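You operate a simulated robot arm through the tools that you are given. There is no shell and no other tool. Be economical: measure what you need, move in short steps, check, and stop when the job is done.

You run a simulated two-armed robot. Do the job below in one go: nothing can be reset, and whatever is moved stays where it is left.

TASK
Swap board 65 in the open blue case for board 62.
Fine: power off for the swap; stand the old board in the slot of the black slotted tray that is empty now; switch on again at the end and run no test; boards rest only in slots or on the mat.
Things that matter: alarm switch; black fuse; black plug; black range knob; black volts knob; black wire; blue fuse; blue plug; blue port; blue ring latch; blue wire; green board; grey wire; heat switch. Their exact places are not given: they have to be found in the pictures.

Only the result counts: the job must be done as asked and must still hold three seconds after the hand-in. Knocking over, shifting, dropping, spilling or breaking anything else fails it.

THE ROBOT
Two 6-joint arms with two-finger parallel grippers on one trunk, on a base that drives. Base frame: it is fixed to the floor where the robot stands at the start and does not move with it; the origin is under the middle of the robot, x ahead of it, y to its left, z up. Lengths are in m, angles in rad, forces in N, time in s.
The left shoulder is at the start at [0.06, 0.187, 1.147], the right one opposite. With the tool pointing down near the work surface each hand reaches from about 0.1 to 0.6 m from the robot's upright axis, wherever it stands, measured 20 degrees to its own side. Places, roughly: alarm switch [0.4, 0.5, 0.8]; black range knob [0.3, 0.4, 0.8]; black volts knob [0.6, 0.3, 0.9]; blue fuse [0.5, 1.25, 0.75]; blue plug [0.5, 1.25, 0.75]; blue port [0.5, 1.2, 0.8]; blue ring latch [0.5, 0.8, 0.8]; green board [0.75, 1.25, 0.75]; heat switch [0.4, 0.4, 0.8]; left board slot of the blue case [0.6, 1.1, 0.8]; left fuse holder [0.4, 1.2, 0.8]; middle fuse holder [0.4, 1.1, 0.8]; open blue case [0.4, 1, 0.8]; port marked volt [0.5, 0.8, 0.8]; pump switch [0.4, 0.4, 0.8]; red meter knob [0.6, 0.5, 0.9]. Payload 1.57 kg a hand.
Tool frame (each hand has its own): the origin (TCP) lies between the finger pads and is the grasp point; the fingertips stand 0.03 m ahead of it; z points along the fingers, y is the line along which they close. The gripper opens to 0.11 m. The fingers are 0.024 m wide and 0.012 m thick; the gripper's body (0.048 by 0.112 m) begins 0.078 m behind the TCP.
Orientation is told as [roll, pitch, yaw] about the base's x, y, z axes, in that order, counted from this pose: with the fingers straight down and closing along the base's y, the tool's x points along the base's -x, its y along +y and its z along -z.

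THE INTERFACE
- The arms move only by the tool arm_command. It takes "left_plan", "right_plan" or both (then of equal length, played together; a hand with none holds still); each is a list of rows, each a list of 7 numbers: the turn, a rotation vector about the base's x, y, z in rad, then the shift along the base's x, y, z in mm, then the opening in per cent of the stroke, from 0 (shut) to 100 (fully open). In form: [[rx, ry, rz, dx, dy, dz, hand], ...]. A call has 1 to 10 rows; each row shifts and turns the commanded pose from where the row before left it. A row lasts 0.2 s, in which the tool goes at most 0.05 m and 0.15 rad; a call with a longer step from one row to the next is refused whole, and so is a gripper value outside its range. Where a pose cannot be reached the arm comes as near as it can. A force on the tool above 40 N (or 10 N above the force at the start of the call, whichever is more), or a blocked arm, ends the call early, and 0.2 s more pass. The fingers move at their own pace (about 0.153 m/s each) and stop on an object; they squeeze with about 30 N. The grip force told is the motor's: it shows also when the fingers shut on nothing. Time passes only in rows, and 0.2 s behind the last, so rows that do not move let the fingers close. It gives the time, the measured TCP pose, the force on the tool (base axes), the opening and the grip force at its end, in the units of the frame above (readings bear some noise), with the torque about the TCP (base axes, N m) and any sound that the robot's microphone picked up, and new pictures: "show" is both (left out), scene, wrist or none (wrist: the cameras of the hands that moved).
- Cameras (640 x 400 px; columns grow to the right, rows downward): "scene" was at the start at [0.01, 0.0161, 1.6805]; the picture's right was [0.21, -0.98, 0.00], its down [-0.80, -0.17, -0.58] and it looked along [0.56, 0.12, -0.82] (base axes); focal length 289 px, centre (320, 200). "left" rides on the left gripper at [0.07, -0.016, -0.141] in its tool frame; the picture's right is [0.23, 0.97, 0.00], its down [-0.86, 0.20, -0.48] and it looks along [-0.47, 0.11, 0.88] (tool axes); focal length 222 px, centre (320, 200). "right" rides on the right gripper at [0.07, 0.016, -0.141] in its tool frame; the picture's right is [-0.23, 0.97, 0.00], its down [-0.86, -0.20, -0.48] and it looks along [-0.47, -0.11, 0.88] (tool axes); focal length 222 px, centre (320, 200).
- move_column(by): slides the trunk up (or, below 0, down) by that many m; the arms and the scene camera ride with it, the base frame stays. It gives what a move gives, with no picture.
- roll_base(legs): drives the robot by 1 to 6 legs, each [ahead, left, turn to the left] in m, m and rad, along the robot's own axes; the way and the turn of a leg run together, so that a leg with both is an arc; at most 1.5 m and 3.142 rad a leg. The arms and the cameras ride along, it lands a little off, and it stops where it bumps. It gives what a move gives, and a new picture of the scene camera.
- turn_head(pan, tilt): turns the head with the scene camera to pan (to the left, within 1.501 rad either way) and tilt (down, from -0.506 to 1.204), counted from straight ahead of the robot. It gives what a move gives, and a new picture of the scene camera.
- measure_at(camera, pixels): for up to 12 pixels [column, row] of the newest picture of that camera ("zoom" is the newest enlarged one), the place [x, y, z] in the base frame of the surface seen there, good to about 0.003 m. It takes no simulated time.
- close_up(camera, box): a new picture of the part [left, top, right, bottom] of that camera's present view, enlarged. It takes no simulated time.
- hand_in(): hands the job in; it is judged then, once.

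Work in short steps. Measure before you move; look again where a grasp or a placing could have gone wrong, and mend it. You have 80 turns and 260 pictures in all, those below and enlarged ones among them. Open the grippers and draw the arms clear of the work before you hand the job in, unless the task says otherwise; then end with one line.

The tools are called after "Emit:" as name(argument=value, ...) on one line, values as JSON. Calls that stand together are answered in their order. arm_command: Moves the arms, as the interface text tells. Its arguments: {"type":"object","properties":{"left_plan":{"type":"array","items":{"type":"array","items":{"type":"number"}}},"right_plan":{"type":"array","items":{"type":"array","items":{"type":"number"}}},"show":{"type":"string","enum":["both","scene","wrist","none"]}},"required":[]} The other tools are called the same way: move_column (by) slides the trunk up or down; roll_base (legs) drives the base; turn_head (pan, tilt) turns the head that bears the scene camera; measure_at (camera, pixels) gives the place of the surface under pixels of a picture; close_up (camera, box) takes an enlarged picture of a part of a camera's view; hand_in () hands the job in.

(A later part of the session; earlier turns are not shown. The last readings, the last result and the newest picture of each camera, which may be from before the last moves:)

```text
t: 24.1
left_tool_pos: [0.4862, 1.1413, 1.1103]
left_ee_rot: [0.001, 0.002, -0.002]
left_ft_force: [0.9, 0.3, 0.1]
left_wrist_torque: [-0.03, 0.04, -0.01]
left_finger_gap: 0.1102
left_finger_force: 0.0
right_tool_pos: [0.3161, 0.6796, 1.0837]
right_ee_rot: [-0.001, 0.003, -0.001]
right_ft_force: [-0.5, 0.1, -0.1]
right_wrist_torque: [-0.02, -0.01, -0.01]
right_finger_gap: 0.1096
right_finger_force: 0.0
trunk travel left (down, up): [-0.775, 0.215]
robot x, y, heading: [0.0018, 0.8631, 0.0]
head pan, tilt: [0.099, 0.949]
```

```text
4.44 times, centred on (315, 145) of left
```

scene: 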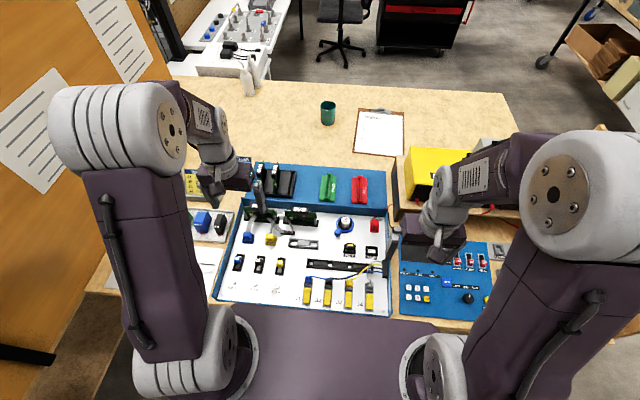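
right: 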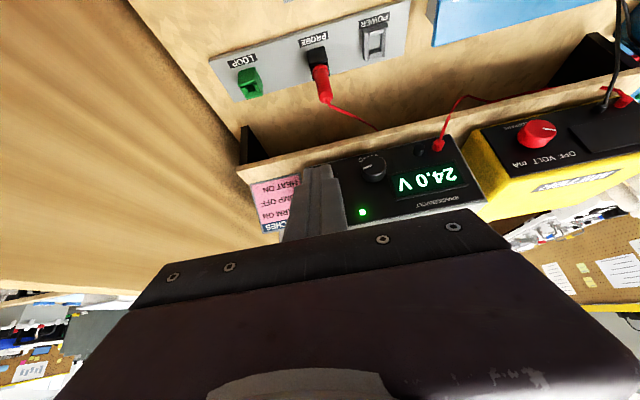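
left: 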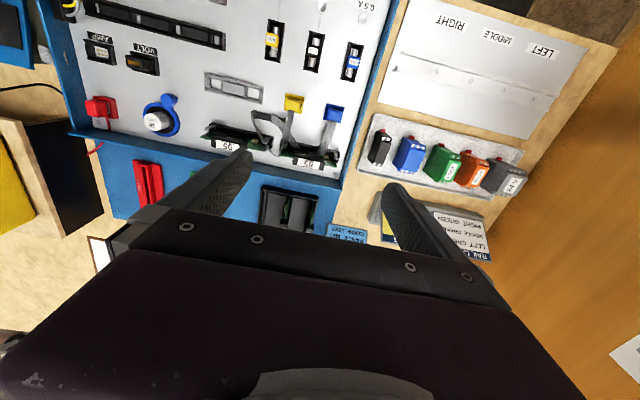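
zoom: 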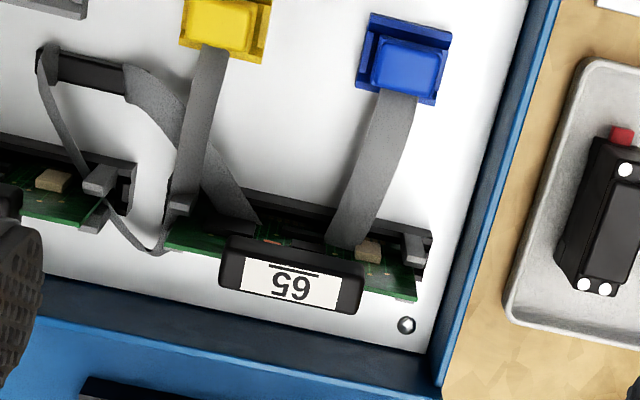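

Emit:
measure_at(camera="zoom", pixels=[[225, 262], [225, 283], [295, 265], [295, 305], [355, 300], [357, 275], [412, 295], [170, 240], [340, 238], [300, 245], [250, 215], [400, 380]])

Emit:
close_up(camera="left", box=[250, 170, 350, 250])

Emit:
close_up(camera="scene", box=[235, 155, 315, 215])

```text
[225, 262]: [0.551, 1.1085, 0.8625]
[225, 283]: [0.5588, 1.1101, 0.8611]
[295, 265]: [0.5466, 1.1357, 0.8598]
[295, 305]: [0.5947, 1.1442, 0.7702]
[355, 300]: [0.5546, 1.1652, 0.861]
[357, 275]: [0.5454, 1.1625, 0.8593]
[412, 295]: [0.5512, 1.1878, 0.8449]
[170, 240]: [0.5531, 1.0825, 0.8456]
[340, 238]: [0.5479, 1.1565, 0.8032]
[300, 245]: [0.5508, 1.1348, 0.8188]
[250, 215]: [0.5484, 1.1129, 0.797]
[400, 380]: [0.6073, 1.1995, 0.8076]
```

```text
5.00 times, centred on (300, 210) of left
```

zoom: 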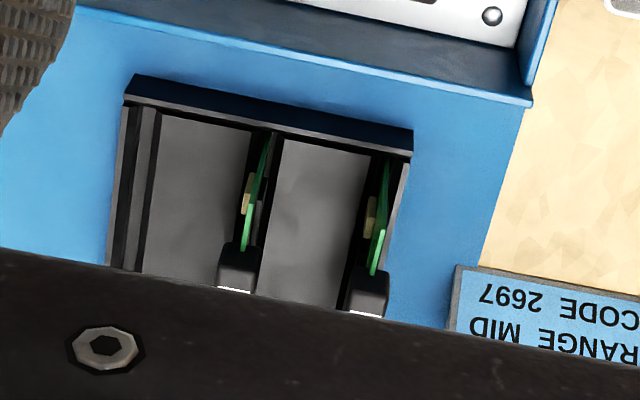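

```text
6.67 times, centred on (275, 185) of scene
```

zoom: 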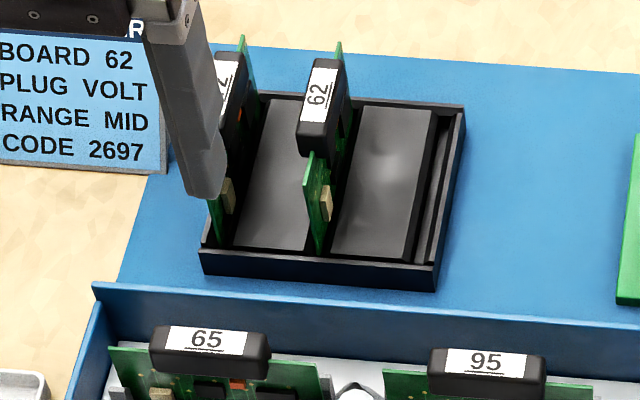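

The handle spans x .545–.562, y 1.108–1.163, top z .861. The tray lies beyond tool-down reach, so I check the clearance between the base and the table.

Emit:
close_up(camera="right", box=[0, 0, 640, 400])

Emit:
measure_at(camera="scene", pixels=[[100, 285], [130, 290], [215, 305], [240, 318], [330, 300], [420, 325], [550, 325], [320, 320]])

Emit:
turn_head(pan=0.5, tilt=1.2)

```text
1.00 times, centred on (320, 200) of right (not enlarged: the box is as wide or as high as the picture)
```

zoom: 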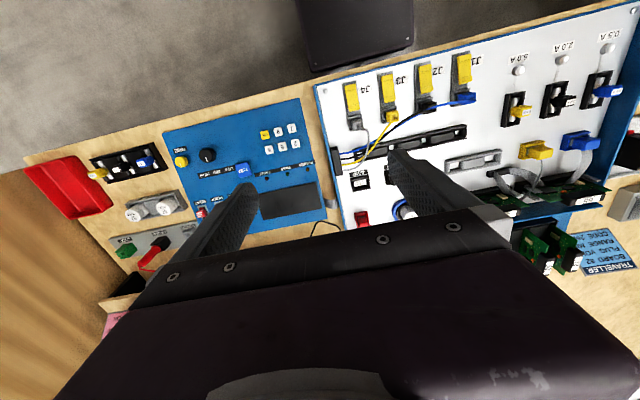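

```text
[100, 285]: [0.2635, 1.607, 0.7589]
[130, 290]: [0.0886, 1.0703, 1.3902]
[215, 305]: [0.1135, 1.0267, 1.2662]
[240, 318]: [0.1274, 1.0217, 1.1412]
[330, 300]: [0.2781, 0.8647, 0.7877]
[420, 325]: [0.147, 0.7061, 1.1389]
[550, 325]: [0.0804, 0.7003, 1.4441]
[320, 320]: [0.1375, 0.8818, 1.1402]
```

```text
t: 25.0
left_tool_pos: [0.483, 1.142, 1.1097]
left_ee_rot: [0.0, 0.0, -0.003]
left_ft_force: [-0.5, 0.7, -0.2]
left_wrist_torque: [0.04, -0.02, -0.03]
left_finger_gap: 0.1102
left_finger_force: 0.0
right_tool_pos: [0.3131, 0.6793, 1.0843]
right_ee_rot: [0.001, -0.001, -0.001]
right_ft_force: [-0.7, 0.7, 0.3]
right_wrist_torque: [0.01, 0.0, 0.0]
right_finger_gap: 0.11
right_finger_force: 0.1
trunk travel left (down, up): [-0.775, 0.215]
robot x, y, heading: [0.0009, 0.8638, -0.004]
head pan, tilt: [0.499, 1.201]
```

scene: 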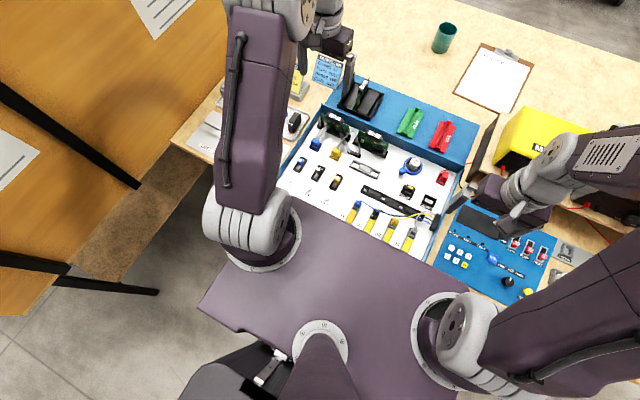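

Emit:
measure_at(camera="right", pixels=[[310, 60], [360, 50], [400, 40], [350, 10], [350, 64], [250, 90]])

Emit:
measure_at(camera="scene", pixels=[[245, 265], [205, 290], [430, 270], [190, 180]])

```text
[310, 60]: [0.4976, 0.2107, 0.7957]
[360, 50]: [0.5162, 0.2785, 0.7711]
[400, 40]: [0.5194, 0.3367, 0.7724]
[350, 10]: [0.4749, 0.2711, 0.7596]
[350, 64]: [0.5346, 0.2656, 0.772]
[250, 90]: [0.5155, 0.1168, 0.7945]
```

```text
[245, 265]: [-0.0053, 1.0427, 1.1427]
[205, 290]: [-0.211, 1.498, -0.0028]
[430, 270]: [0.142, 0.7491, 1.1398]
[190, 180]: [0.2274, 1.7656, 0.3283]
```

Emit:
close_up(camera="right", box=[270, 0, 440, 106])

Emit:
measure_at(camera="zoom", pixels=[[150, 250], [300, 220], [520, 150], [300, 100], [100, 180], [100, 50], [300, 300]])

```text
3.76 times, centred on (355, 53) of right
```

zoom: 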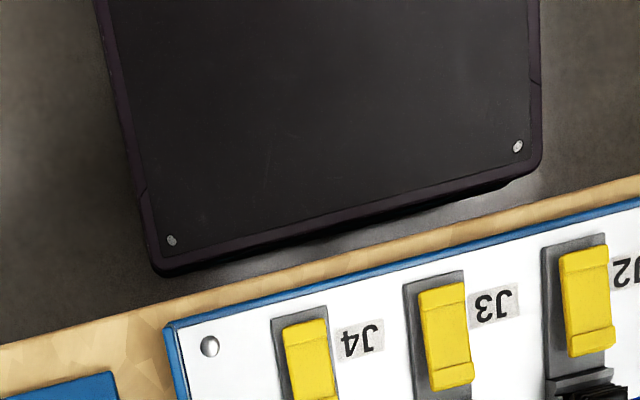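

```text
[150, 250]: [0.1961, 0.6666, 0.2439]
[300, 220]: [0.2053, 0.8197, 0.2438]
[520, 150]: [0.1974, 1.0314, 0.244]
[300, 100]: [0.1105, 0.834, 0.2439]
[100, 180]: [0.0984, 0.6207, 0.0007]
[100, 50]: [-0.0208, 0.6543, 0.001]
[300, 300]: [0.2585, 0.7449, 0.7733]
```

The base deck is low (z .244, front x .21), the trunk sits well behind, and the under-shelf top is at z .33; there's room to go under. I drive 0.14 m ahead carefully and 0.03 m left.

Emit:
roll_base(legs=[[0.06, 0.02, 0.004], [0.08, 0, 0]])

Emit:
turn_head(pan=0.2, tilt=1.05)

```text
t: 26.6
left_tool_pos: [0.6179, 1.1628, 1.1123]
left_ee_rot: [-0.002, -0.003, 0.0]
left_ft_force: [0.7, -0.1, -1.1]
left_wrist_torque: [0.0, 0.03, 0.01]
left_finger_gap: 0.1099
left_finger_force: 0.0
right_tool_pos: [0.4489, 0.6994, 1.0847]
right_ee_rot: [-0.001, -0.003, 0.0]
right_ft_force: [1.1, 0.3, 0.9]
right_wrist_torque: [0.03, 0.02, 0.0]
right_finger_gap: 0.1098
right_finger_force: 0.0
trunk travel left (down, up): [-0.775, 0.215]
robot x, y, heading: [0.1376, 0.8848, -0.001]
head pan, tilt: [0.499, 1.201]
```

scene: 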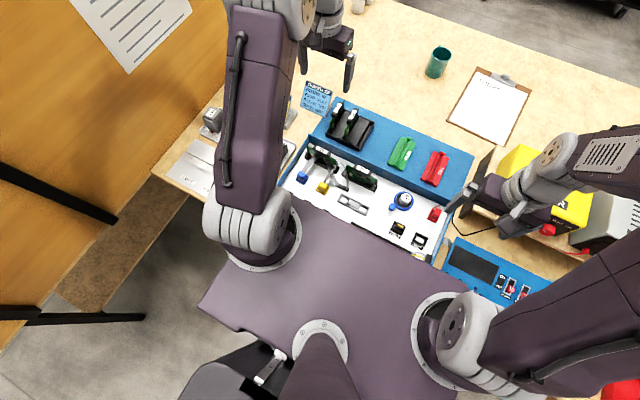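

```text
t: 27.4
left_tool_pos: [0.6225, 1.1635, 1.1086]
left_ee_rot: [-0.001, 0.002, 0.001]
left_ft_force: [-0.3, 0.0, -0.3]
left_wrist_torque: [-0.02, 0.03, 0.01]
left_finger_gap: 0.1097
left_finger_force: 0.0
right_tool_pos: [0.4547, 0.7007, 1.0842]
right_ee_rot: [0.002, 0.001, 0.002]
right_ft_force: [1.4, 0.6, -0.3]
right_wrist_torque: [0.0, 0.02, 0.01]
right_finger_gap: 0.1099
right_finger_force: 0.1
trunk travel left (down, up): [-0.775, 0.215]
robot x, y, heading: [0.139, 0.8771, 0.003]
head pan, tilt: [0.201, 1.051]
```

scene: 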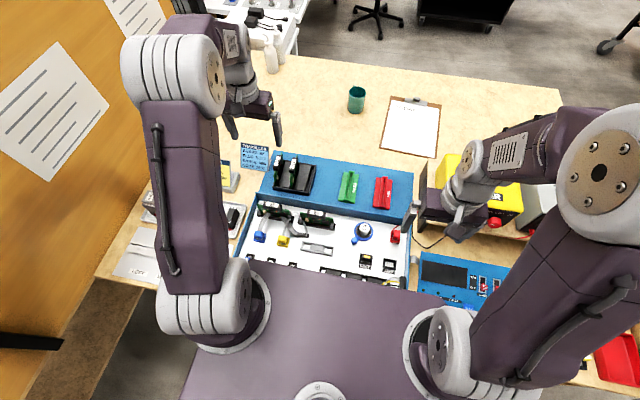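

It worked without bumping. Now precise measures of the tray slots and of boards 62/72.

Emit:
close_up(camera="scene", box=[266, 150, 330, 200])

Emit:
close_up(camera="scene", box=[250, 195, 314, 245])

```text
8.00 times, centred on (298, 175) of scene
```

zoom: 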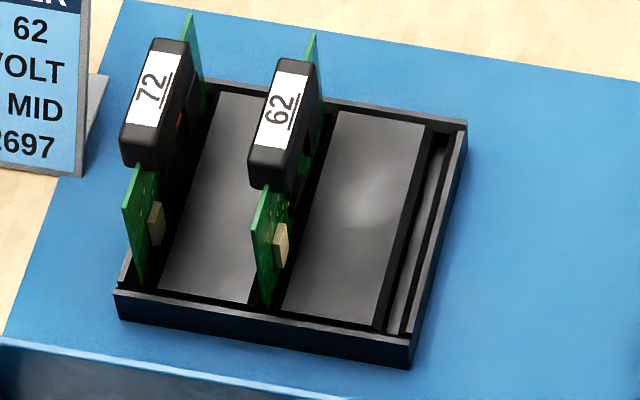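

```text
8.00 times, centred on (282, 220) of scene
```

zoom: 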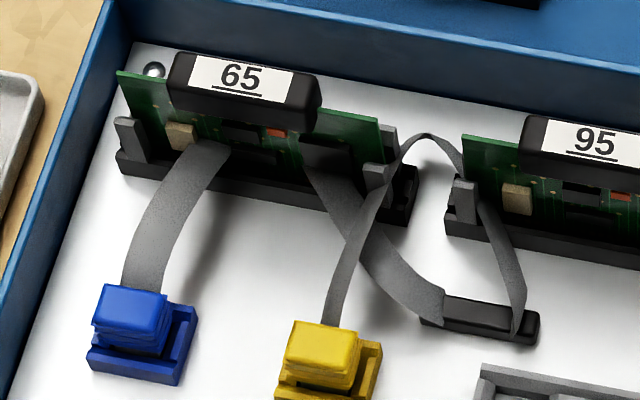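

Emit:
close_up(camera="scene", box=[266, 150, 330, 200])

Emit:
measure_at(camera="zoom", pixels=[[188, 20], [126, 208], [314, 40], [254, 225], [284, 62], [265, 178], [150, 45], [283, 110], [262, 300], [433, 150], [392, 320], [465, 125]])

Emit:
measure_at(camera="zoom", pixels=[[410, 350], [120, 290], [340, 200], [422, 210], [405, 330], [443, 160], [270, 260], [285, 170], [307, 80], [395, 300], [416, 280], [430, 200]])

```text
8.00 times, centred on (298, 175) of scene
```

zoom: 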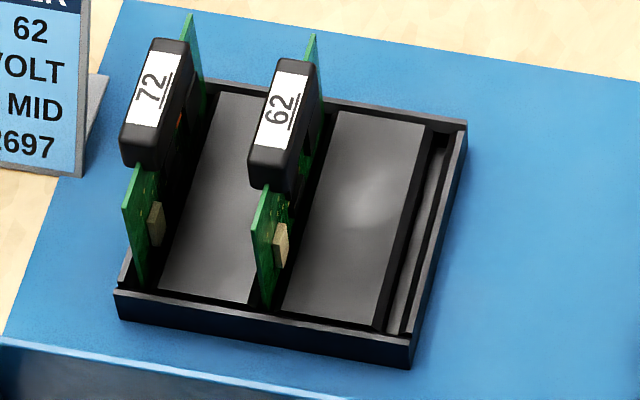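

```text
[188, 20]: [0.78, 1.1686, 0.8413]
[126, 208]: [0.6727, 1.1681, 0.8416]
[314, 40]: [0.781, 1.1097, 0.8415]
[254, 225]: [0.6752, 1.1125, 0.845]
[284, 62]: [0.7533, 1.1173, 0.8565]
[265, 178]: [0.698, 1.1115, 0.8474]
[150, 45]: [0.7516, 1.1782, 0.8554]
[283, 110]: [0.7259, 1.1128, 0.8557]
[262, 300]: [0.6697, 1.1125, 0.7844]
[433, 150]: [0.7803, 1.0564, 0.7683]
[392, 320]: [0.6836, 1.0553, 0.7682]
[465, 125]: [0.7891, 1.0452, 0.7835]
```

```text
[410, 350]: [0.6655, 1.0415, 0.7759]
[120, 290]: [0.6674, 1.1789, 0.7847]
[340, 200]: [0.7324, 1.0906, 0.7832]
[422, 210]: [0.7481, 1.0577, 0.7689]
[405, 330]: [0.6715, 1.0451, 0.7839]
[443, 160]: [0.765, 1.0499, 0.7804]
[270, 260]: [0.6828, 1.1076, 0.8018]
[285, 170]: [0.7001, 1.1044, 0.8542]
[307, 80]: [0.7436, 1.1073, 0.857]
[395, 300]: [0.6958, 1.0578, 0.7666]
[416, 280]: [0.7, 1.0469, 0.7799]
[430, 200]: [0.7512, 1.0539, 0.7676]
```

Board 65 will be gripped at its handle with the left hand turned −90°; the third tray slot is at y≈1.055, x centre 0.727. I turn the hand above the board now.

Emit:
arm_command(left_plan=[[0, 0, -0.15, -7, -3, 0, 60], [0, 0, -0.15, -7, -3, 0, 40], [0, 0, -0.15, -7, -3, 0, 40], [0, 0, -0.15, -7, -3, 0, 40], [0, 0, -0.15, -7, -3, 0, 40], [0, 0, -0.15, -7, -3, 0, 40], [0, 0, -0.15, -7, -3, 0, 40], [0, 0, -0.15, -7, -3, 0, 40], [0, 0, -0.15, -7, -3, 0, 40], [0, 0, -0.15, -5, -1, 0, 40]], show="none")

Emit:
arm_command(left_plan=[[0, 0, -0.0718, 0, 0, -40, 40], [0, 0, 0, 0, 0, -40, 40], [0, 0, 0, 0, 0, -40, 40]], show="both")

```text
t: 29.6
left_tool_pos: [0.5525, 1.1359, 1.1094]
left_ee_rot: [0.001, 0.0, -1.501]
left_ft_force: [0.0, -0.5, 0.7]
left_wrist_torque: [-0.01, 0.02, -0.04]
left_finger_gap: 0.0441
left_finger_force: 0.0
right_tool_pos: [0.4517, 0.7, 1.0834]
right_ee_rot: [0.0, -0.002, -0.001]
right_ft_force: [1.1, -0.3, -0.4]
right_wrist_torque: [0.05, 0.03, -0.01]
right_finger_gap: 0.1099
right_finger_force: 0.0
trunk travel left (down, up): [-0.775, 0.215]
robot x, y, heading: [0.1377, 0.8846, -0.001]
head pan, tilt: [0.201, 1.051]
```

```text
t: 30.4
left_tool_pos: [0.5523, 1.1362, 0.989]
left_ee_rot: [-0.001, 0.001, -1.572]
left_ft_force: [0.3, -0.1, 0.2]
left_wrist_torque: [-0.02, 0.0, 0.01]
left_finger_gap: 0.0438
left_finger_force: 0.1
right_tool_pos: [0.453, 0.7011, 1.0842]
right_ee_rot: [0.0, 0.002, 0.0]
right_ft_force: [0.2, 0.0, -0.5]
right_wrist_torque: [0.02, 0.02, 0.02]
right_finger_gap: 0.1101
right_finger_force: 0.1
trunk travel left (down, up): [-0.775, 0.215]
robot x, y, heading: [0.1403, 0.8829, -0.002]
head pan, tilt: [0.201, 1.051]
```

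scene: 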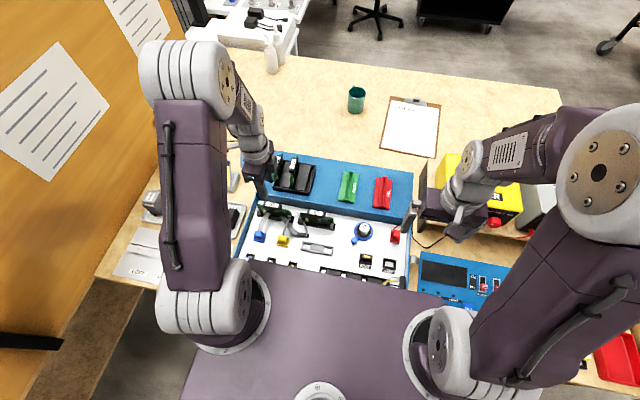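
left: 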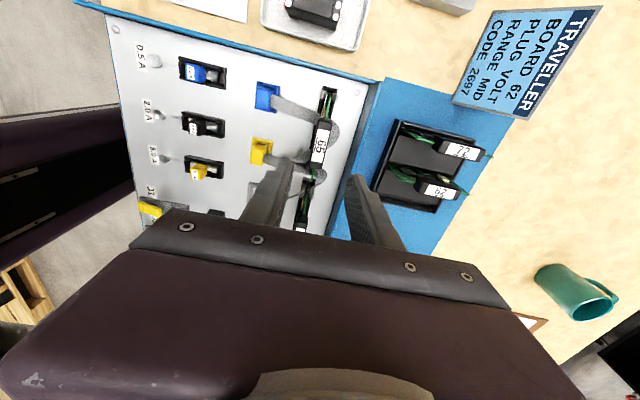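

The hand is over the board. From this side I take a close-up of the ribbon ends before descending.

Emit:
close_up(camera="left", box=[240, 70, 360, 200])

```text
3.08 times, centred on (300, 135) of left
```

zoom: 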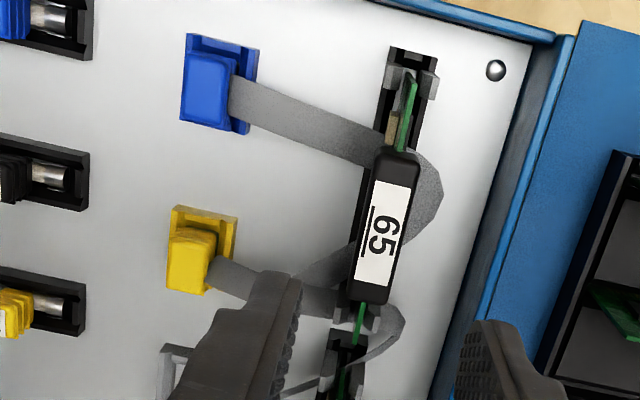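

The ribbons run from the black clamp around behind the board to the blue and yellow plugs, through the board's plane; they seem free-hanging leads. I descend to the handle with a narrow opening and check.

Emit:
arm_command(left_plan=[[0, 0, 0, 1, 0, -45, 40], [0, 0, 0, 1, 0, -45, 40], [0, 0, 0, 0, 0, -30, 40], [0, 0, 0, 0, 0, -16, 40]], show="both")

Emit:
close_up(camera="left", box=[240, 70, 400, 230])

Emit:
close_up(camera="scene", box=[240, 180, 320, 245])

```text
t: 31.4
left_tool_pos: [0.5562, 1.1364, 0.8536]
left_ee_rot: [-0.001, -0.002, -1.571]
left_ft_force: [0.1, -0.3, -0.2]
left_wrist_torque: [0.0, 0.02, 0.0]
left_finger_gap: 0.0442
left_finger_force: 0.0
right_tool_pos: [0.4524, 0.6995, 1.0837]
right_ee_rot: [-0.001, -0.001, 0.0]
right_ft_force: [-0.4, 1.0, 0.2]
right_wrist_torque: [0.0, 0.01, 0.01]
right_finger_gap: 0.1099
right_finger_force: 0.2
trunk travel left (down, up): [-0.775, 0.215]
robot x, y, heading: [0.141, 0.8838, -0.0]
head pan, tilt: [0.201, 1.051]
```

scene: 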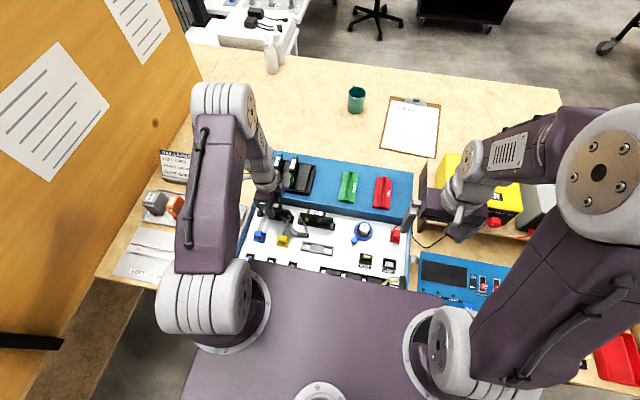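
left: 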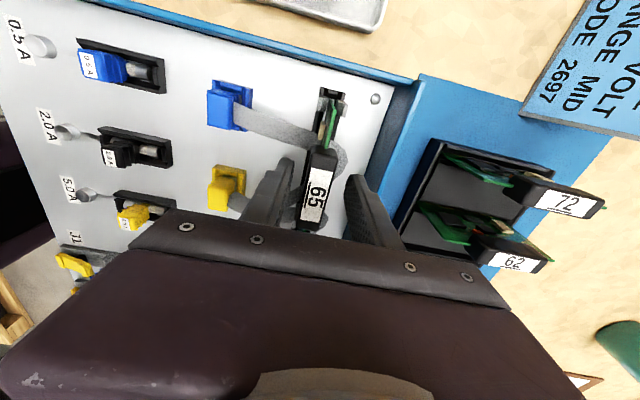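

```text
2.50 times, centred on (320, 150) of left
```

zoom: 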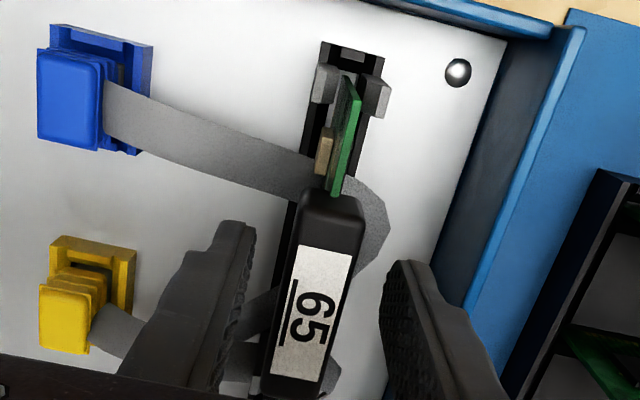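

```text
6.15 times, centred on (280, 212) of scene
```

zoom: 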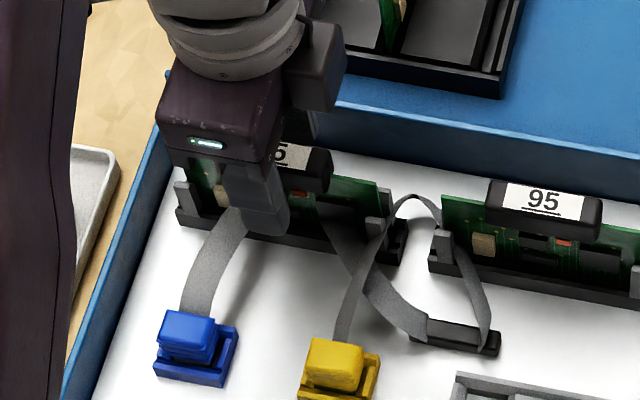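

The fingers straddle the handle. I close the hand and let it settle.

Emit:
arm_command(left_plan=[[0, 0, 0, -1, 0, 0, 20], [0, 0, 0, 0, 0, 0, 0], [0, 0, 0, 0, 0, 0, 0]], show="wrist")

```text
t: 32.2
left_tool_pos: [0.553, 1.1345, 0.8536]
left_ee_rot: [-0.003, -0.001, -1.572]
left_ft_force: [-2.2, -0.4, -2.8]
left_wrist_torque: [-0.09, 0.16, -0.02]
left_finger_gap: 0.0173
left_finger_force: 29.9
right_tool_pos: [0.4518, 0.6994, 1.0842]
right_ee_rot: [0.0, 0.0, -0.001]
right_ft_force: [1.2, 0.1, 0.1]
right_wrist_torque: [-0.01, 0.0, -0.01]
right_finger_gap: 0.1098
right_finger_force: 0.1
trunk travel left (down, up): [-0.775, 0.215]
robot x, y, heading: [0.1418, 0.8788, 0.001]
head pan, tilt: [0.201, 1.051]
```

left: 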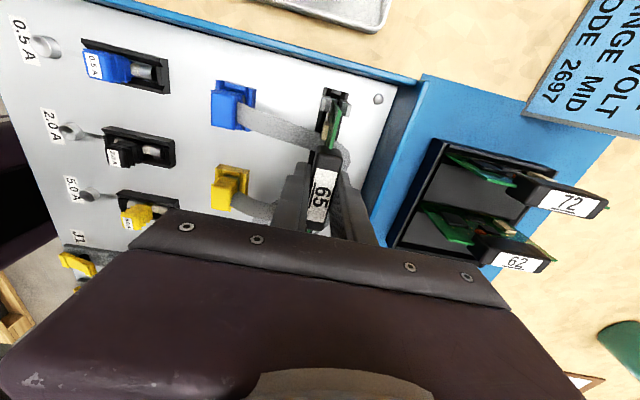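

Gripped (gap 17 mm). I lift only 12 mm in small steps and check force and ribbons.

Emit:
arm_command(left_plan=[[0, 0, 0, 0, 0, 4, 0], [0, 0, 0, 0, 0, 4, 0], [0, 0, 0, 0, 0, 4, 0], [0, 0, 0, 0, 0, 0, 0]], show="wrist")

Emit:
close_up(camera="scene", box=[240, 180, 320, 245])

```text
t: 33.2
left_tool_pos: [0.5531, 1.1351, 0.8658]
left_ee_rot: [0.0, 0.0, -1.57]
left_ft_force: [0.1, 0.4, -0.5]
left_wrist_torque: [-0.02, 0.01, -0.01]
left_finger_gap: 0.0174
left_finger_force: 29.7
right_tool_pos: [0.4521, 0.7002, 1.0848]
right_ee_rot: [0.0, 0.001, -0.001]
right_ft_force: [-1.5, 0.4, -0.4]
right_wrist_torque: [0.0, 0.01, -0.08]
right_finger_gap: 0.1101
right_finger_force: 0.1
trunk travel left (down, up): [-0.775, 0.215]
robot x, y, heading: [0.139, 0.8849, -0.009]
head pan, tilt: [0.201, 1.051]
```

left: 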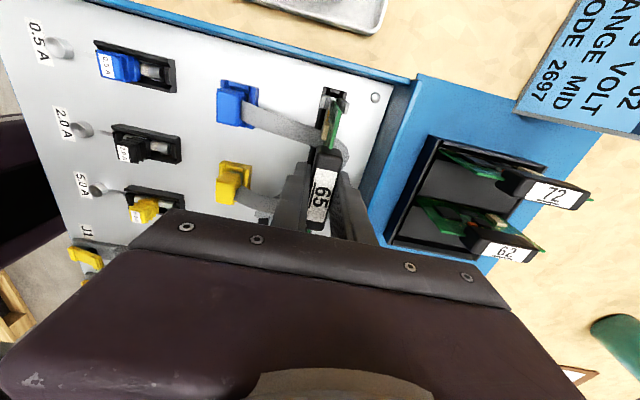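

```text
6.15 times, centred on (280, 212) of scene
```

zoom: 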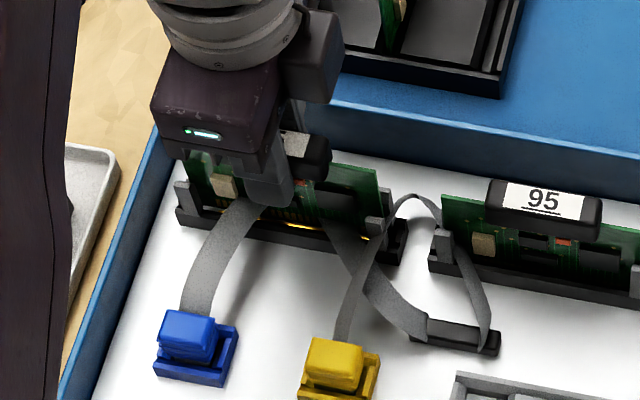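

The board comes up with nearly no force and the ribbons stay. I lift on.

Emit:
arm_command(left_plan=[[0, 0, 0, 0, 0, 8, 0], [0, 0, 0, 0, 0, 8, 0], [0, 0, 0, 0, 0, 10, 0], [0, 0, 0, 0, 0, 15, 0], [0, 0, 0, 0, 0, 20, 0]], show="wrist")

Emit:
close_up(camera="scene", box=[240, 180, 320, 245])

```text
t: 34.4
left_tool_pos: [0.5528, 1.1357, 0.9274]
left_ee_rot: [0.001, 0.0, -1.572]
left_ft_force: [-1.1, -0.5, -0.9]
left_wrist_torque: [-0.01, -0.06, -0.01]
left_finger_gap: 0.0175
left_finger_force: 30.1
right_tool_pos: [0.4525, 0.7002, 1.0839]
right_ee_rot: [-0.001, 0.0, -0.001]
right_ft_force: [-0.3, 0.9, -0.3]
right_wrist_torque: [-0.02, 0.0, 0.0]
right_finger_gap: 0.1099
right_finger_force: 0.1
trunk travel left (down, up): [-0.775, 0.215]
robot x, y, heading: [0.1365, 0.8807, 0.002]
head pan, tilt: [0.201, 1.051]
```

left: 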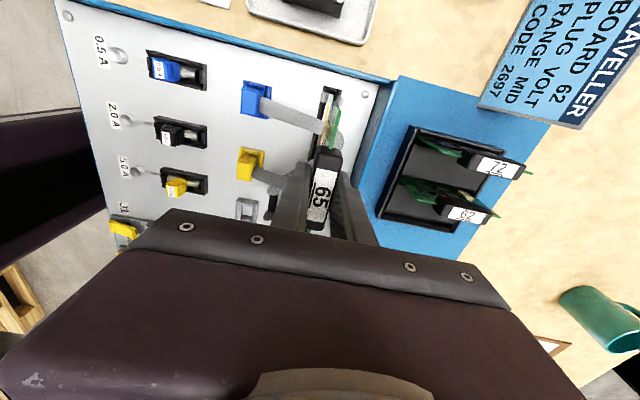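

```text
6.15 times, centred on (280, 212) of scene
```

zoom: 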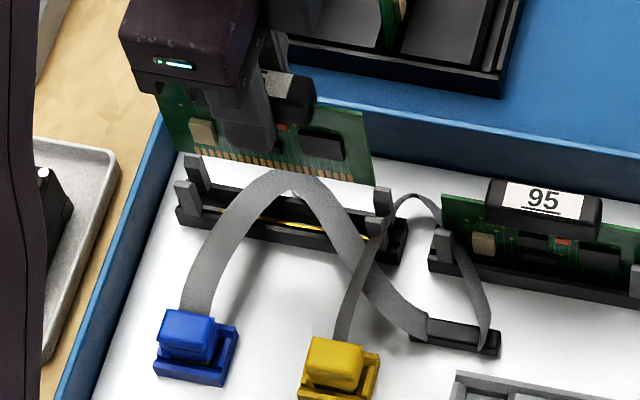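

Board 65 is out; the ribbon keeps its shape over the slot, as before. I raise it, drive 0.03 m ahead for reach, then turn it +90° above the third tray slot.

Emit:
arm_command(left_plan=[[0, 0, 0, 0, 0, 30, 0], [0, 0, 0, 0, 0, 40, 0]], show="none")

Emit:
roll_base(legs=[[0.03, 0, 0]])

Emit:
arm_command(left_plan=[[0, 0, 0.15, 14, -8, 0, 0], [0, 0, 0.15, 14, -8, 0, 0], [0, 0, 0.15, 14, -8, 0, 0], [0, 0, 0.15, 14, -8, 0, 0], [0, 0, 0.15, 14, -8, 0, 0], [0, 0, 0.15, 14, -8, 0, 0], [0, 0, 0.15, 14, -8, 0, 0], [0, 0, 0.15, 14, -8, 0, 0], [0, 0, 0.15, 14, -8, 0, 0], [0, 0, 0.15, 14, -8, 0, 0]], show="both")

```text
t: 35.0
left_tool_pos: [0.5528, 1.1359, 0.9964]
left_ee_rot: [0.0, 0.0, -1.572]
left_ft_force: [-0.6, -0.6, -1.1]
left_wrist_torque: [0.02, 0.0, 0.01]
left_finger_gap: 0.0173
left_finger_force: 30.3
right_tool_pos: [0.4505, 0.6992, 1.0845]
right_ee_rot: [0.001, 0.0, 0.001]
right_ft_force: [-0.4, 1.1, 0.0]
right_wrist_torque: [-0.04, 0.02, -0.03]
right_finger_gap: 0.1097
right_finger_force: 0.0
trunk travel left (down, up): [-0.775, 0.215]
robot x, y, heading: [0.1367, 0.8809, -0.002]
head pan, tilt: [0.201, 1.051]
```

```text
t: 35.8
left_tool_pos: [0.5771, 1.1363, 0.9975]
left_ee_rot: [0.004, -0.001, -1.571]
left_ft_force: [-0.1, 0.2, -0.7]
left_wrist_torque: [0.01, -0.02, -0.01]
left_finger_gap: 0.0176
left_finger_force: 29.5
right_tool_pos: [0.4759, 0.7009, 1.0855]
right_ee_rot: [0.001, -0.005, 0.0]
right_ft_force: [-0.8, 0.5, 0.9]
right_wrist_torque: [-0.02, -0.05, 0.0]
right_finger_gap: 0.11
right_finger_force: 0.1
trunk travel left (down, up): [-0.775, 0.215]
robot x, y, heading: [0.1708, 0.8844, -0.002]
head pan, tilt: [0.201, 1.051]
```

scene: 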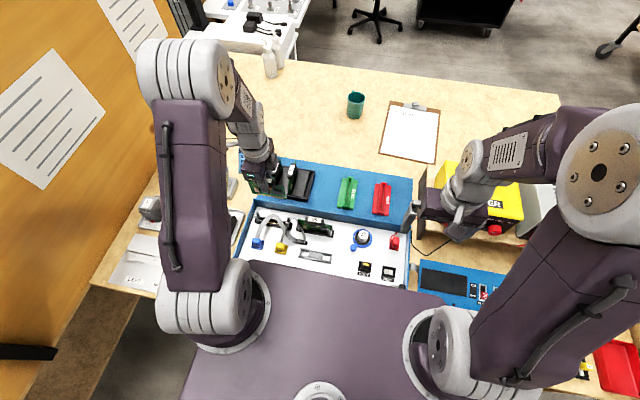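

```text
t: 38.0
left_tool_pos: [0.7251, 1.0573, 0.9944]
left_ee_rot: [-0.001, 0.0, -0.068]
left_ft_force: [-0.7, 0.6, 0.2]
left_wrist_torque: [-0.01, 0.05, -0.03]
left_finger_gap: 0.0
left_finger_force: 21.3
right_tool_pos: [0.4813, 0.7008, 1.0831]
right_ee_rot: [0.0, 0.001, 0.004]
right_ft_force: [0.1, 0.5, -0.4]
right_wrist_torque: [-0.04, 0.01, 0.02]
right_finger_gap: 0.1101
right_finger_force: 0.0
trunk travel left (down, up): [-0.775, 0.215]
robot x, y, heading: [0.1723, 0.884, -0.004]
head pan, tilt: [0.201, 1.051]
```

scene: 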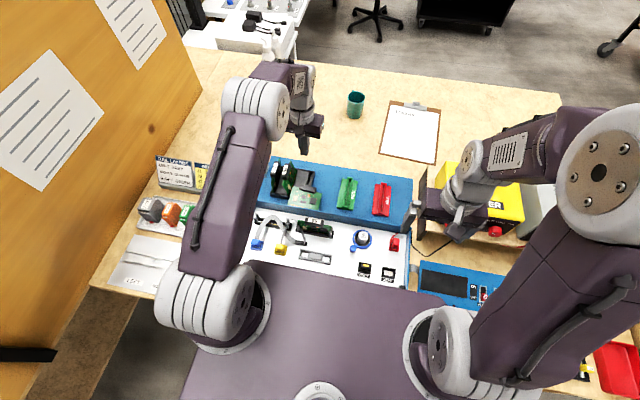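
left: 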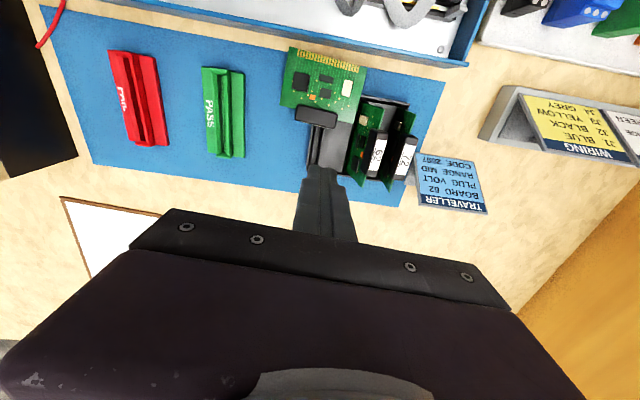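

The board slipped out during the turn and now lies by the tray. I look closely.

Emit:
close_up(camera="left", box=[250, 30, 440, 200])

Emit:
close_up(camera="scene", box=[250, 150, 340, 220])

Emit:
measure_at(camera="zoom", pixels=[[290, 285], [400, 310], [490, 300], [320, 380], [450, 390], [430, 240], [390, 240], [480, 245], [300, 170], [220, 150], [250, 200], [410, 280]])

```text
2.35 times, centred on (345, 115) of left
```

zoom: 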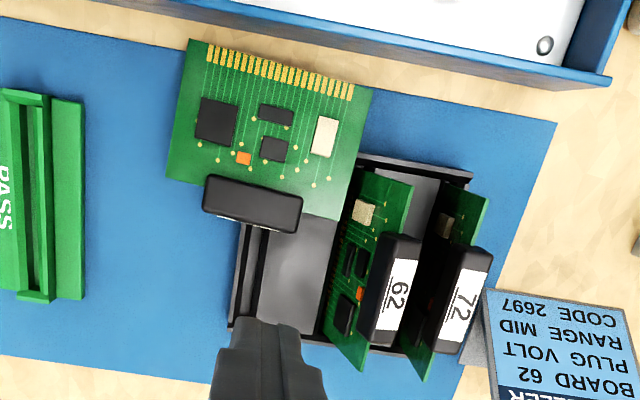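

```text
5.71 times, centred on (295, 185) of scene
```

zoom: 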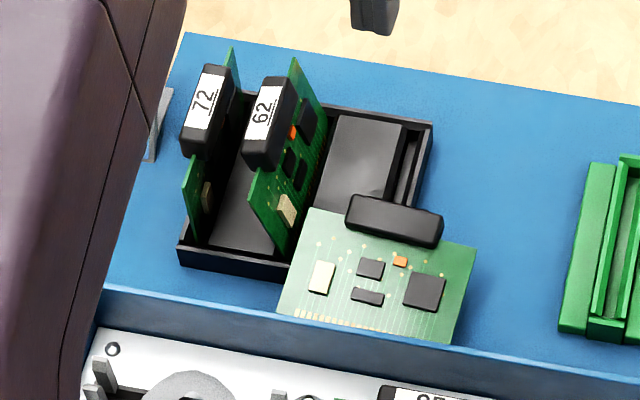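

```text
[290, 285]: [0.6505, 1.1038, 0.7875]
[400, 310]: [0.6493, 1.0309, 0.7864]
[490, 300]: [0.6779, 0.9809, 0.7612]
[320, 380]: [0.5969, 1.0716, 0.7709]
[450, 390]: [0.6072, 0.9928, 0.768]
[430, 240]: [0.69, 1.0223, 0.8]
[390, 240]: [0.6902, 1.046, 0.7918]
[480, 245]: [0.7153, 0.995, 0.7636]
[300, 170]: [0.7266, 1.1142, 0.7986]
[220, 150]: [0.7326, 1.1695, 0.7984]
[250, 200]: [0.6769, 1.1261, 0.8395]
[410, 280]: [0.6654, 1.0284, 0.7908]
```

Board 65 lies flat, components up, handle at ≈(0.69, 1.03), and board 62 now leans. I measure 62's corners and 65's handle in detail.

Emit:
close_up(camera="scene", box=[270, 155, 334, 210])

Emit:
measure_at(camera="zoom", pixels=[[215, 55], [180, 60], [140, 170], [185, 140], [145, 215], [190, 270], [255, 110], [305, 240], [375, 210], [440, 245], [330, 215], [410, 220]])

Emit:
close_up(camera="left", box=[270, 30, 390, 130])

Emit:
measure_at(camera="zoom", pixels=[[95, 75], [500, 165], [55, 385], [180, 400], [400, 480]])

```text
7.27 times, centred on (302, 182) of scene
```

zoom: 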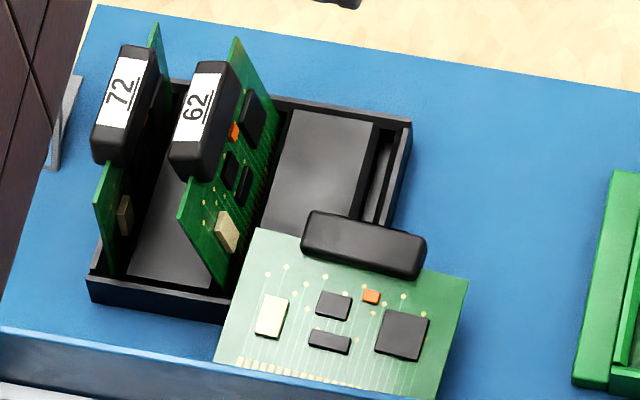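

```text
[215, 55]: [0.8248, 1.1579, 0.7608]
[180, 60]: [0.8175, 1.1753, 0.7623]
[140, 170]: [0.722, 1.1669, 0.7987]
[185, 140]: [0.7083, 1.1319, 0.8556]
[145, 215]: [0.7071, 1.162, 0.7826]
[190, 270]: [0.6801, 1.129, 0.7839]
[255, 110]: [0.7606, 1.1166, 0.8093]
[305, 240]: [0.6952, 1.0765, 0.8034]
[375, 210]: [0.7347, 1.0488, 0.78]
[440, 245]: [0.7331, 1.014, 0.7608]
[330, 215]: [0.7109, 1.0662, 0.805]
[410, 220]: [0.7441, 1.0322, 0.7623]
```

```text
4.00 times, centred on (330, 80) of left
```

zoom: 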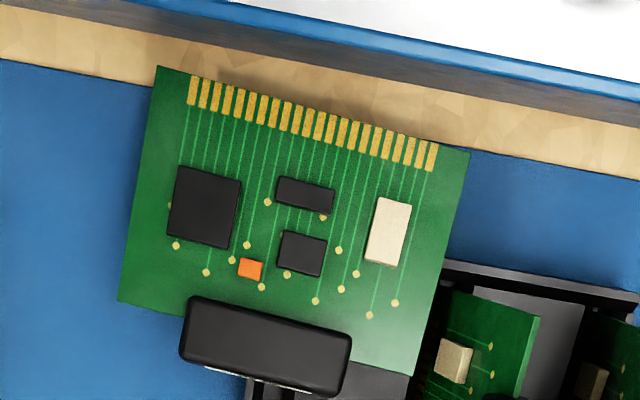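

```text
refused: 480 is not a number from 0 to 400
```

Emit:
measure_at(camera="zoom", pixels=[[160, 75], [462, 158], [124, 296], [408, 368], [195, 302], [347, 338], [186, 352], [335, 390], [265, 345], [280, 200]])

```text
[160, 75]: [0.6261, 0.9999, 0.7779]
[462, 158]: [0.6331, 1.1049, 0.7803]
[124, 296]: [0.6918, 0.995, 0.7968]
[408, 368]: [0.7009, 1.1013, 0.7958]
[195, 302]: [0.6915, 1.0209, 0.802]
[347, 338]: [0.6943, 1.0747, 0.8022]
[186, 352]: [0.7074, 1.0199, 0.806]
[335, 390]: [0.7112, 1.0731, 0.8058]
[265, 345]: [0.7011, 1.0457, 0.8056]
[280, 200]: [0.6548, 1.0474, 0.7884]
```

Board 65 rests tilted on the tray's front lip (handle y 1.020–1.074, x .69–.713, z .79–.806). Plan: the right hand lifts it by the handle's ends, tilts it upright in the air, and hands it over to the left. First I clear the left hand and shift the robot left.

Emit:
arm_command(left_plan=[[0, 0, 0, -20, 10, 40, 0], [0, 0, 0, -30, 20, 30, 30], [0, 0, 0, -35, 20, 20, 40], [0, 0, 0, -35, 25, 10, 40], [0, 0, 0, -35, 25, 0, 40], [0, 0, 0, -35, 25, 0, 40]], show="none")

Emit:
roll_base(legs=[[0, 0.16, 0.003]])

Emit:
turn_head(pan=0.0, tilt=1.05)

```text
t: 39.4
left_tool_pos: [0.5311, 1.1822, 1.0946]
left_ee_rot: [0.0, -0.003, -0.071]
left_ft_force: [-0.2, 0.5, -0.6]
left_wrist_torque: [-0.04, -0.01, -0.01]
left_finger_gap: 0.044
left_finger_force: 0.0
right_tool_pos: [0.4811, 0.7007, 1.0852]
right_ee_rot: [0.002, 0.0, 0.001]
right_ft_force: [-0.2, 0.7, -0.3]
right_wrist_torque: [-0.03, 0.0, -0.01]
right_finger_gap: 0.1098
right_finger_force: 0.1
trunk travel left (down, up): [-0.775, 0.215]
robot x, y, heading: [0.172, 0.8817, 0.001]
head pan, tilt: [0.201, 1.051]
```

```text
t: 40.9
left_tool_pos: [0.5302, 1.3378, 1.0942]
left_ee_rot: [0.001, -0.002, -0.068]
left_ft_force: [-0.6, -0.7, -0.1]
left_wrist_torque: [0.03, 0.01, 0.04]
left_finger_gap: 0.0442
left_finger_force: 0.1
right_tool_pos: [0.4811, 0.8567, 1.0844]
right_ee_rot: [0.003, -0.001, 0.005]
right_ft_force: [0.4, -0.7, 1.1]
right_wrist_torque: [0.01, 0.0, -0.01]
right_finger_gap: 0.11
right_finger_force: 0.2
trunk travel left (down, up): [-0.775, 0.215]
robot x, y, heading: [0.1713, 1.0408, 0.002]
head pan, tilt: [0.201, 1.051]
```

scene: 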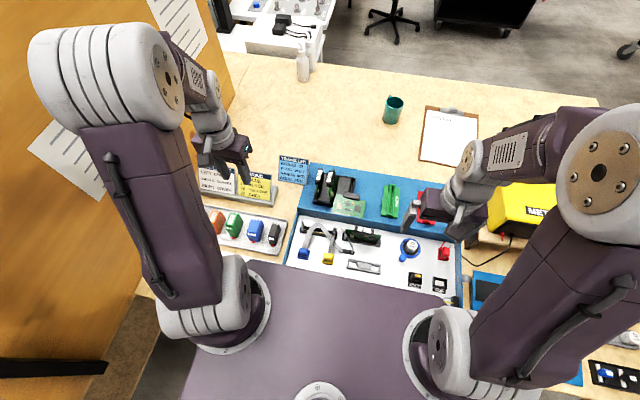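

```text
t: 41.6
left_tool_pos: [0.5311, 1.341, 1.093]
left_ee_rot: [-0.001, 0.0, -0.066]
left_ft_force: [-0.5, 0.1, -0.4]
left_wrist_torque: [-0.02, 0.02, 0.0]
left_finger_gap: 0.0441
left_finger_force: 0.0
right_tool_pos: [0.4812, 0.8582, 1.0843]
right_ee_rot: [-0.002, 0.0, 0.004]
right_ft_force: [-0.7, 0.1, 0.6]
right_wrist_torque: [-0.01, -0.02, 0.0]
right_finger_gap: 0.11
right_finger_force: 0.0
trunk travel left (down, up): [-0.775, 0.215]
robot x, y, heading: [0.1685, 1.0404, 0.002]
head pan, tilt: [0.0, 1.051]
```

scene: 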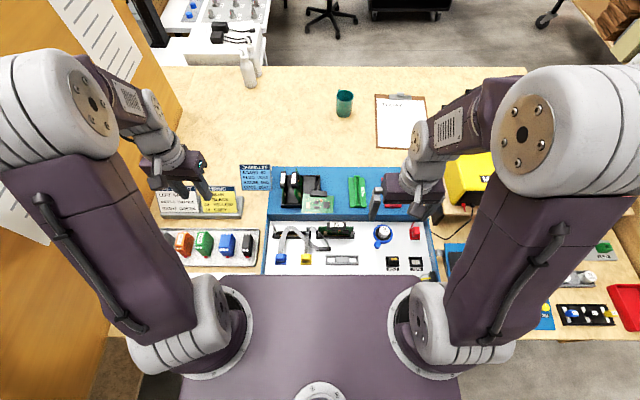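

I bring the right hand above the handle of board 65, opened to 70 mm.

Emit:
arm_command(right_plan=[[0, 0, 0, 33, 27, 0, 64], [0, 0, 0, 33, 27, 0, 64], [0, 0, 0, 33, 27, -20, 64], [0, 0, 0, 33, 27, -20, 64], [0, 0, 0, 33, 27, -20, 64], [0, 0, 0, 33, 27, -24, 64], [0, 0, -0.055, 31, 27, -24, 64], [0, 0, 0, 0, 0, -20, 64]], show="both")

Emit:
close_up(camera="right", box=[220, 60, 420, 240])

Emit:
close_up(camera="scene", box=[270, 160, 350, 225])

```text
t: 43.4
left_tool_pos: [0.5306, 1.3404, 1.093]
left_ee_rot: [0.001, 0.0, -0.066]
left_ft_force: [-0.5, 0.9, -0.2]
left_wrist_torque: [-0.02, -0.05, 0.01]
left_finger_gap: 0.044
left_finger_force: 0.1
right_tool_pos: [0.7115, 1.0449, 0.9551]
right_ee_rot: [-0.001, 0.001, -0.051]
right_ft_force: [0.4, 0.0, -0.5]
right_wrist_torque: [-0.04, -0.01, -0.03]
right_finger_gap: 0.0703
right_finger_force: 0.0
trunk travel left (down, up): [-0.775, 0.215]
robot x, y, heading: [0.166, 1.0405, 0.007]
head pan, tilt: [0.0, 1.051]
```

scene: 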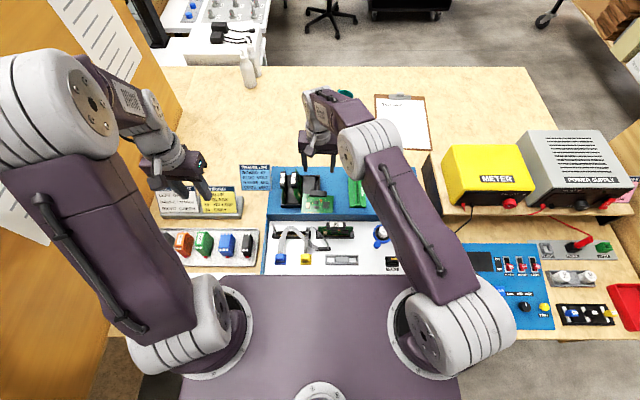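
right: 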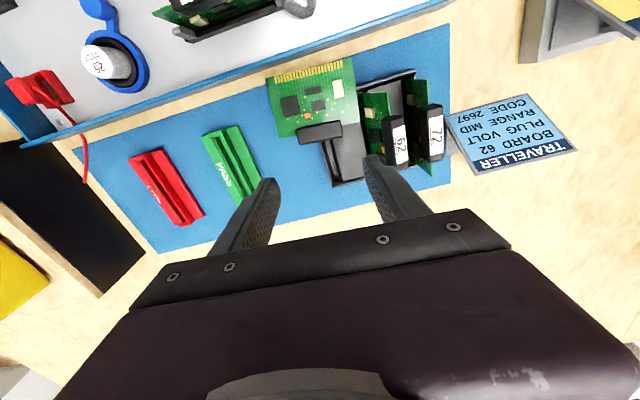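

```text
2.22 times, centred on (320, 150) of right
```

zoom: 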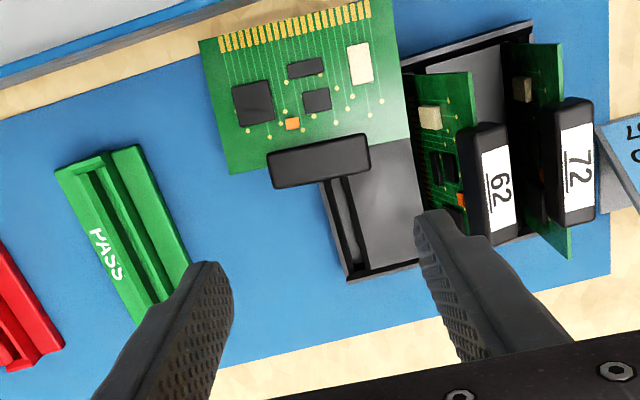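

```text
6.15 times, centred on (310, 192) of scene
```

zoom: 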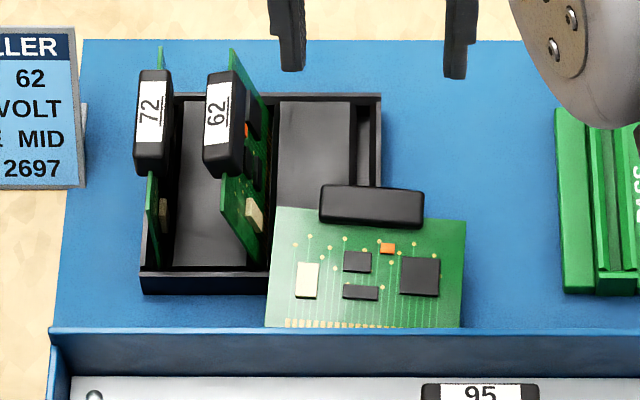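

Emit:
measure_at(camera="zoom", pixels=[[323, 200], [421, 205], [372, 190], [372, 205], [372, 218], [455, 230], [280, 215], [210, 170], [218, 80], [235, 120], [232, 55], [224, 185]])

```text
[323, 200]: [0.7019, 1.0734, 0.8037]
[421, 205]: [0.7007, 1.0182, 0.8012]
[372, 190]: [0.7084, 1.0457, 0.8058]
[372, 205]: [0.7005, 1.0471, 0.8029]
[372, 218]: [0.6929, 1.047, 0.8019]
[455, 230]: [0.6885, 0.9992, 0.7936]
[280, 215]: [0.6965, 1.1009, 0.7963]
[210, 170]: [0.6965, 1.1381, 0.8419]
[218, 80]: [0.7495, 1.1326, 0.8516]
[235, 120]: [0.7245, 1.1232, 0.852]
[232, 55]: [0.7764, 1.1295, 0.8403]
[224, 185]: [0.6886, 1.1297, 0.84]
```

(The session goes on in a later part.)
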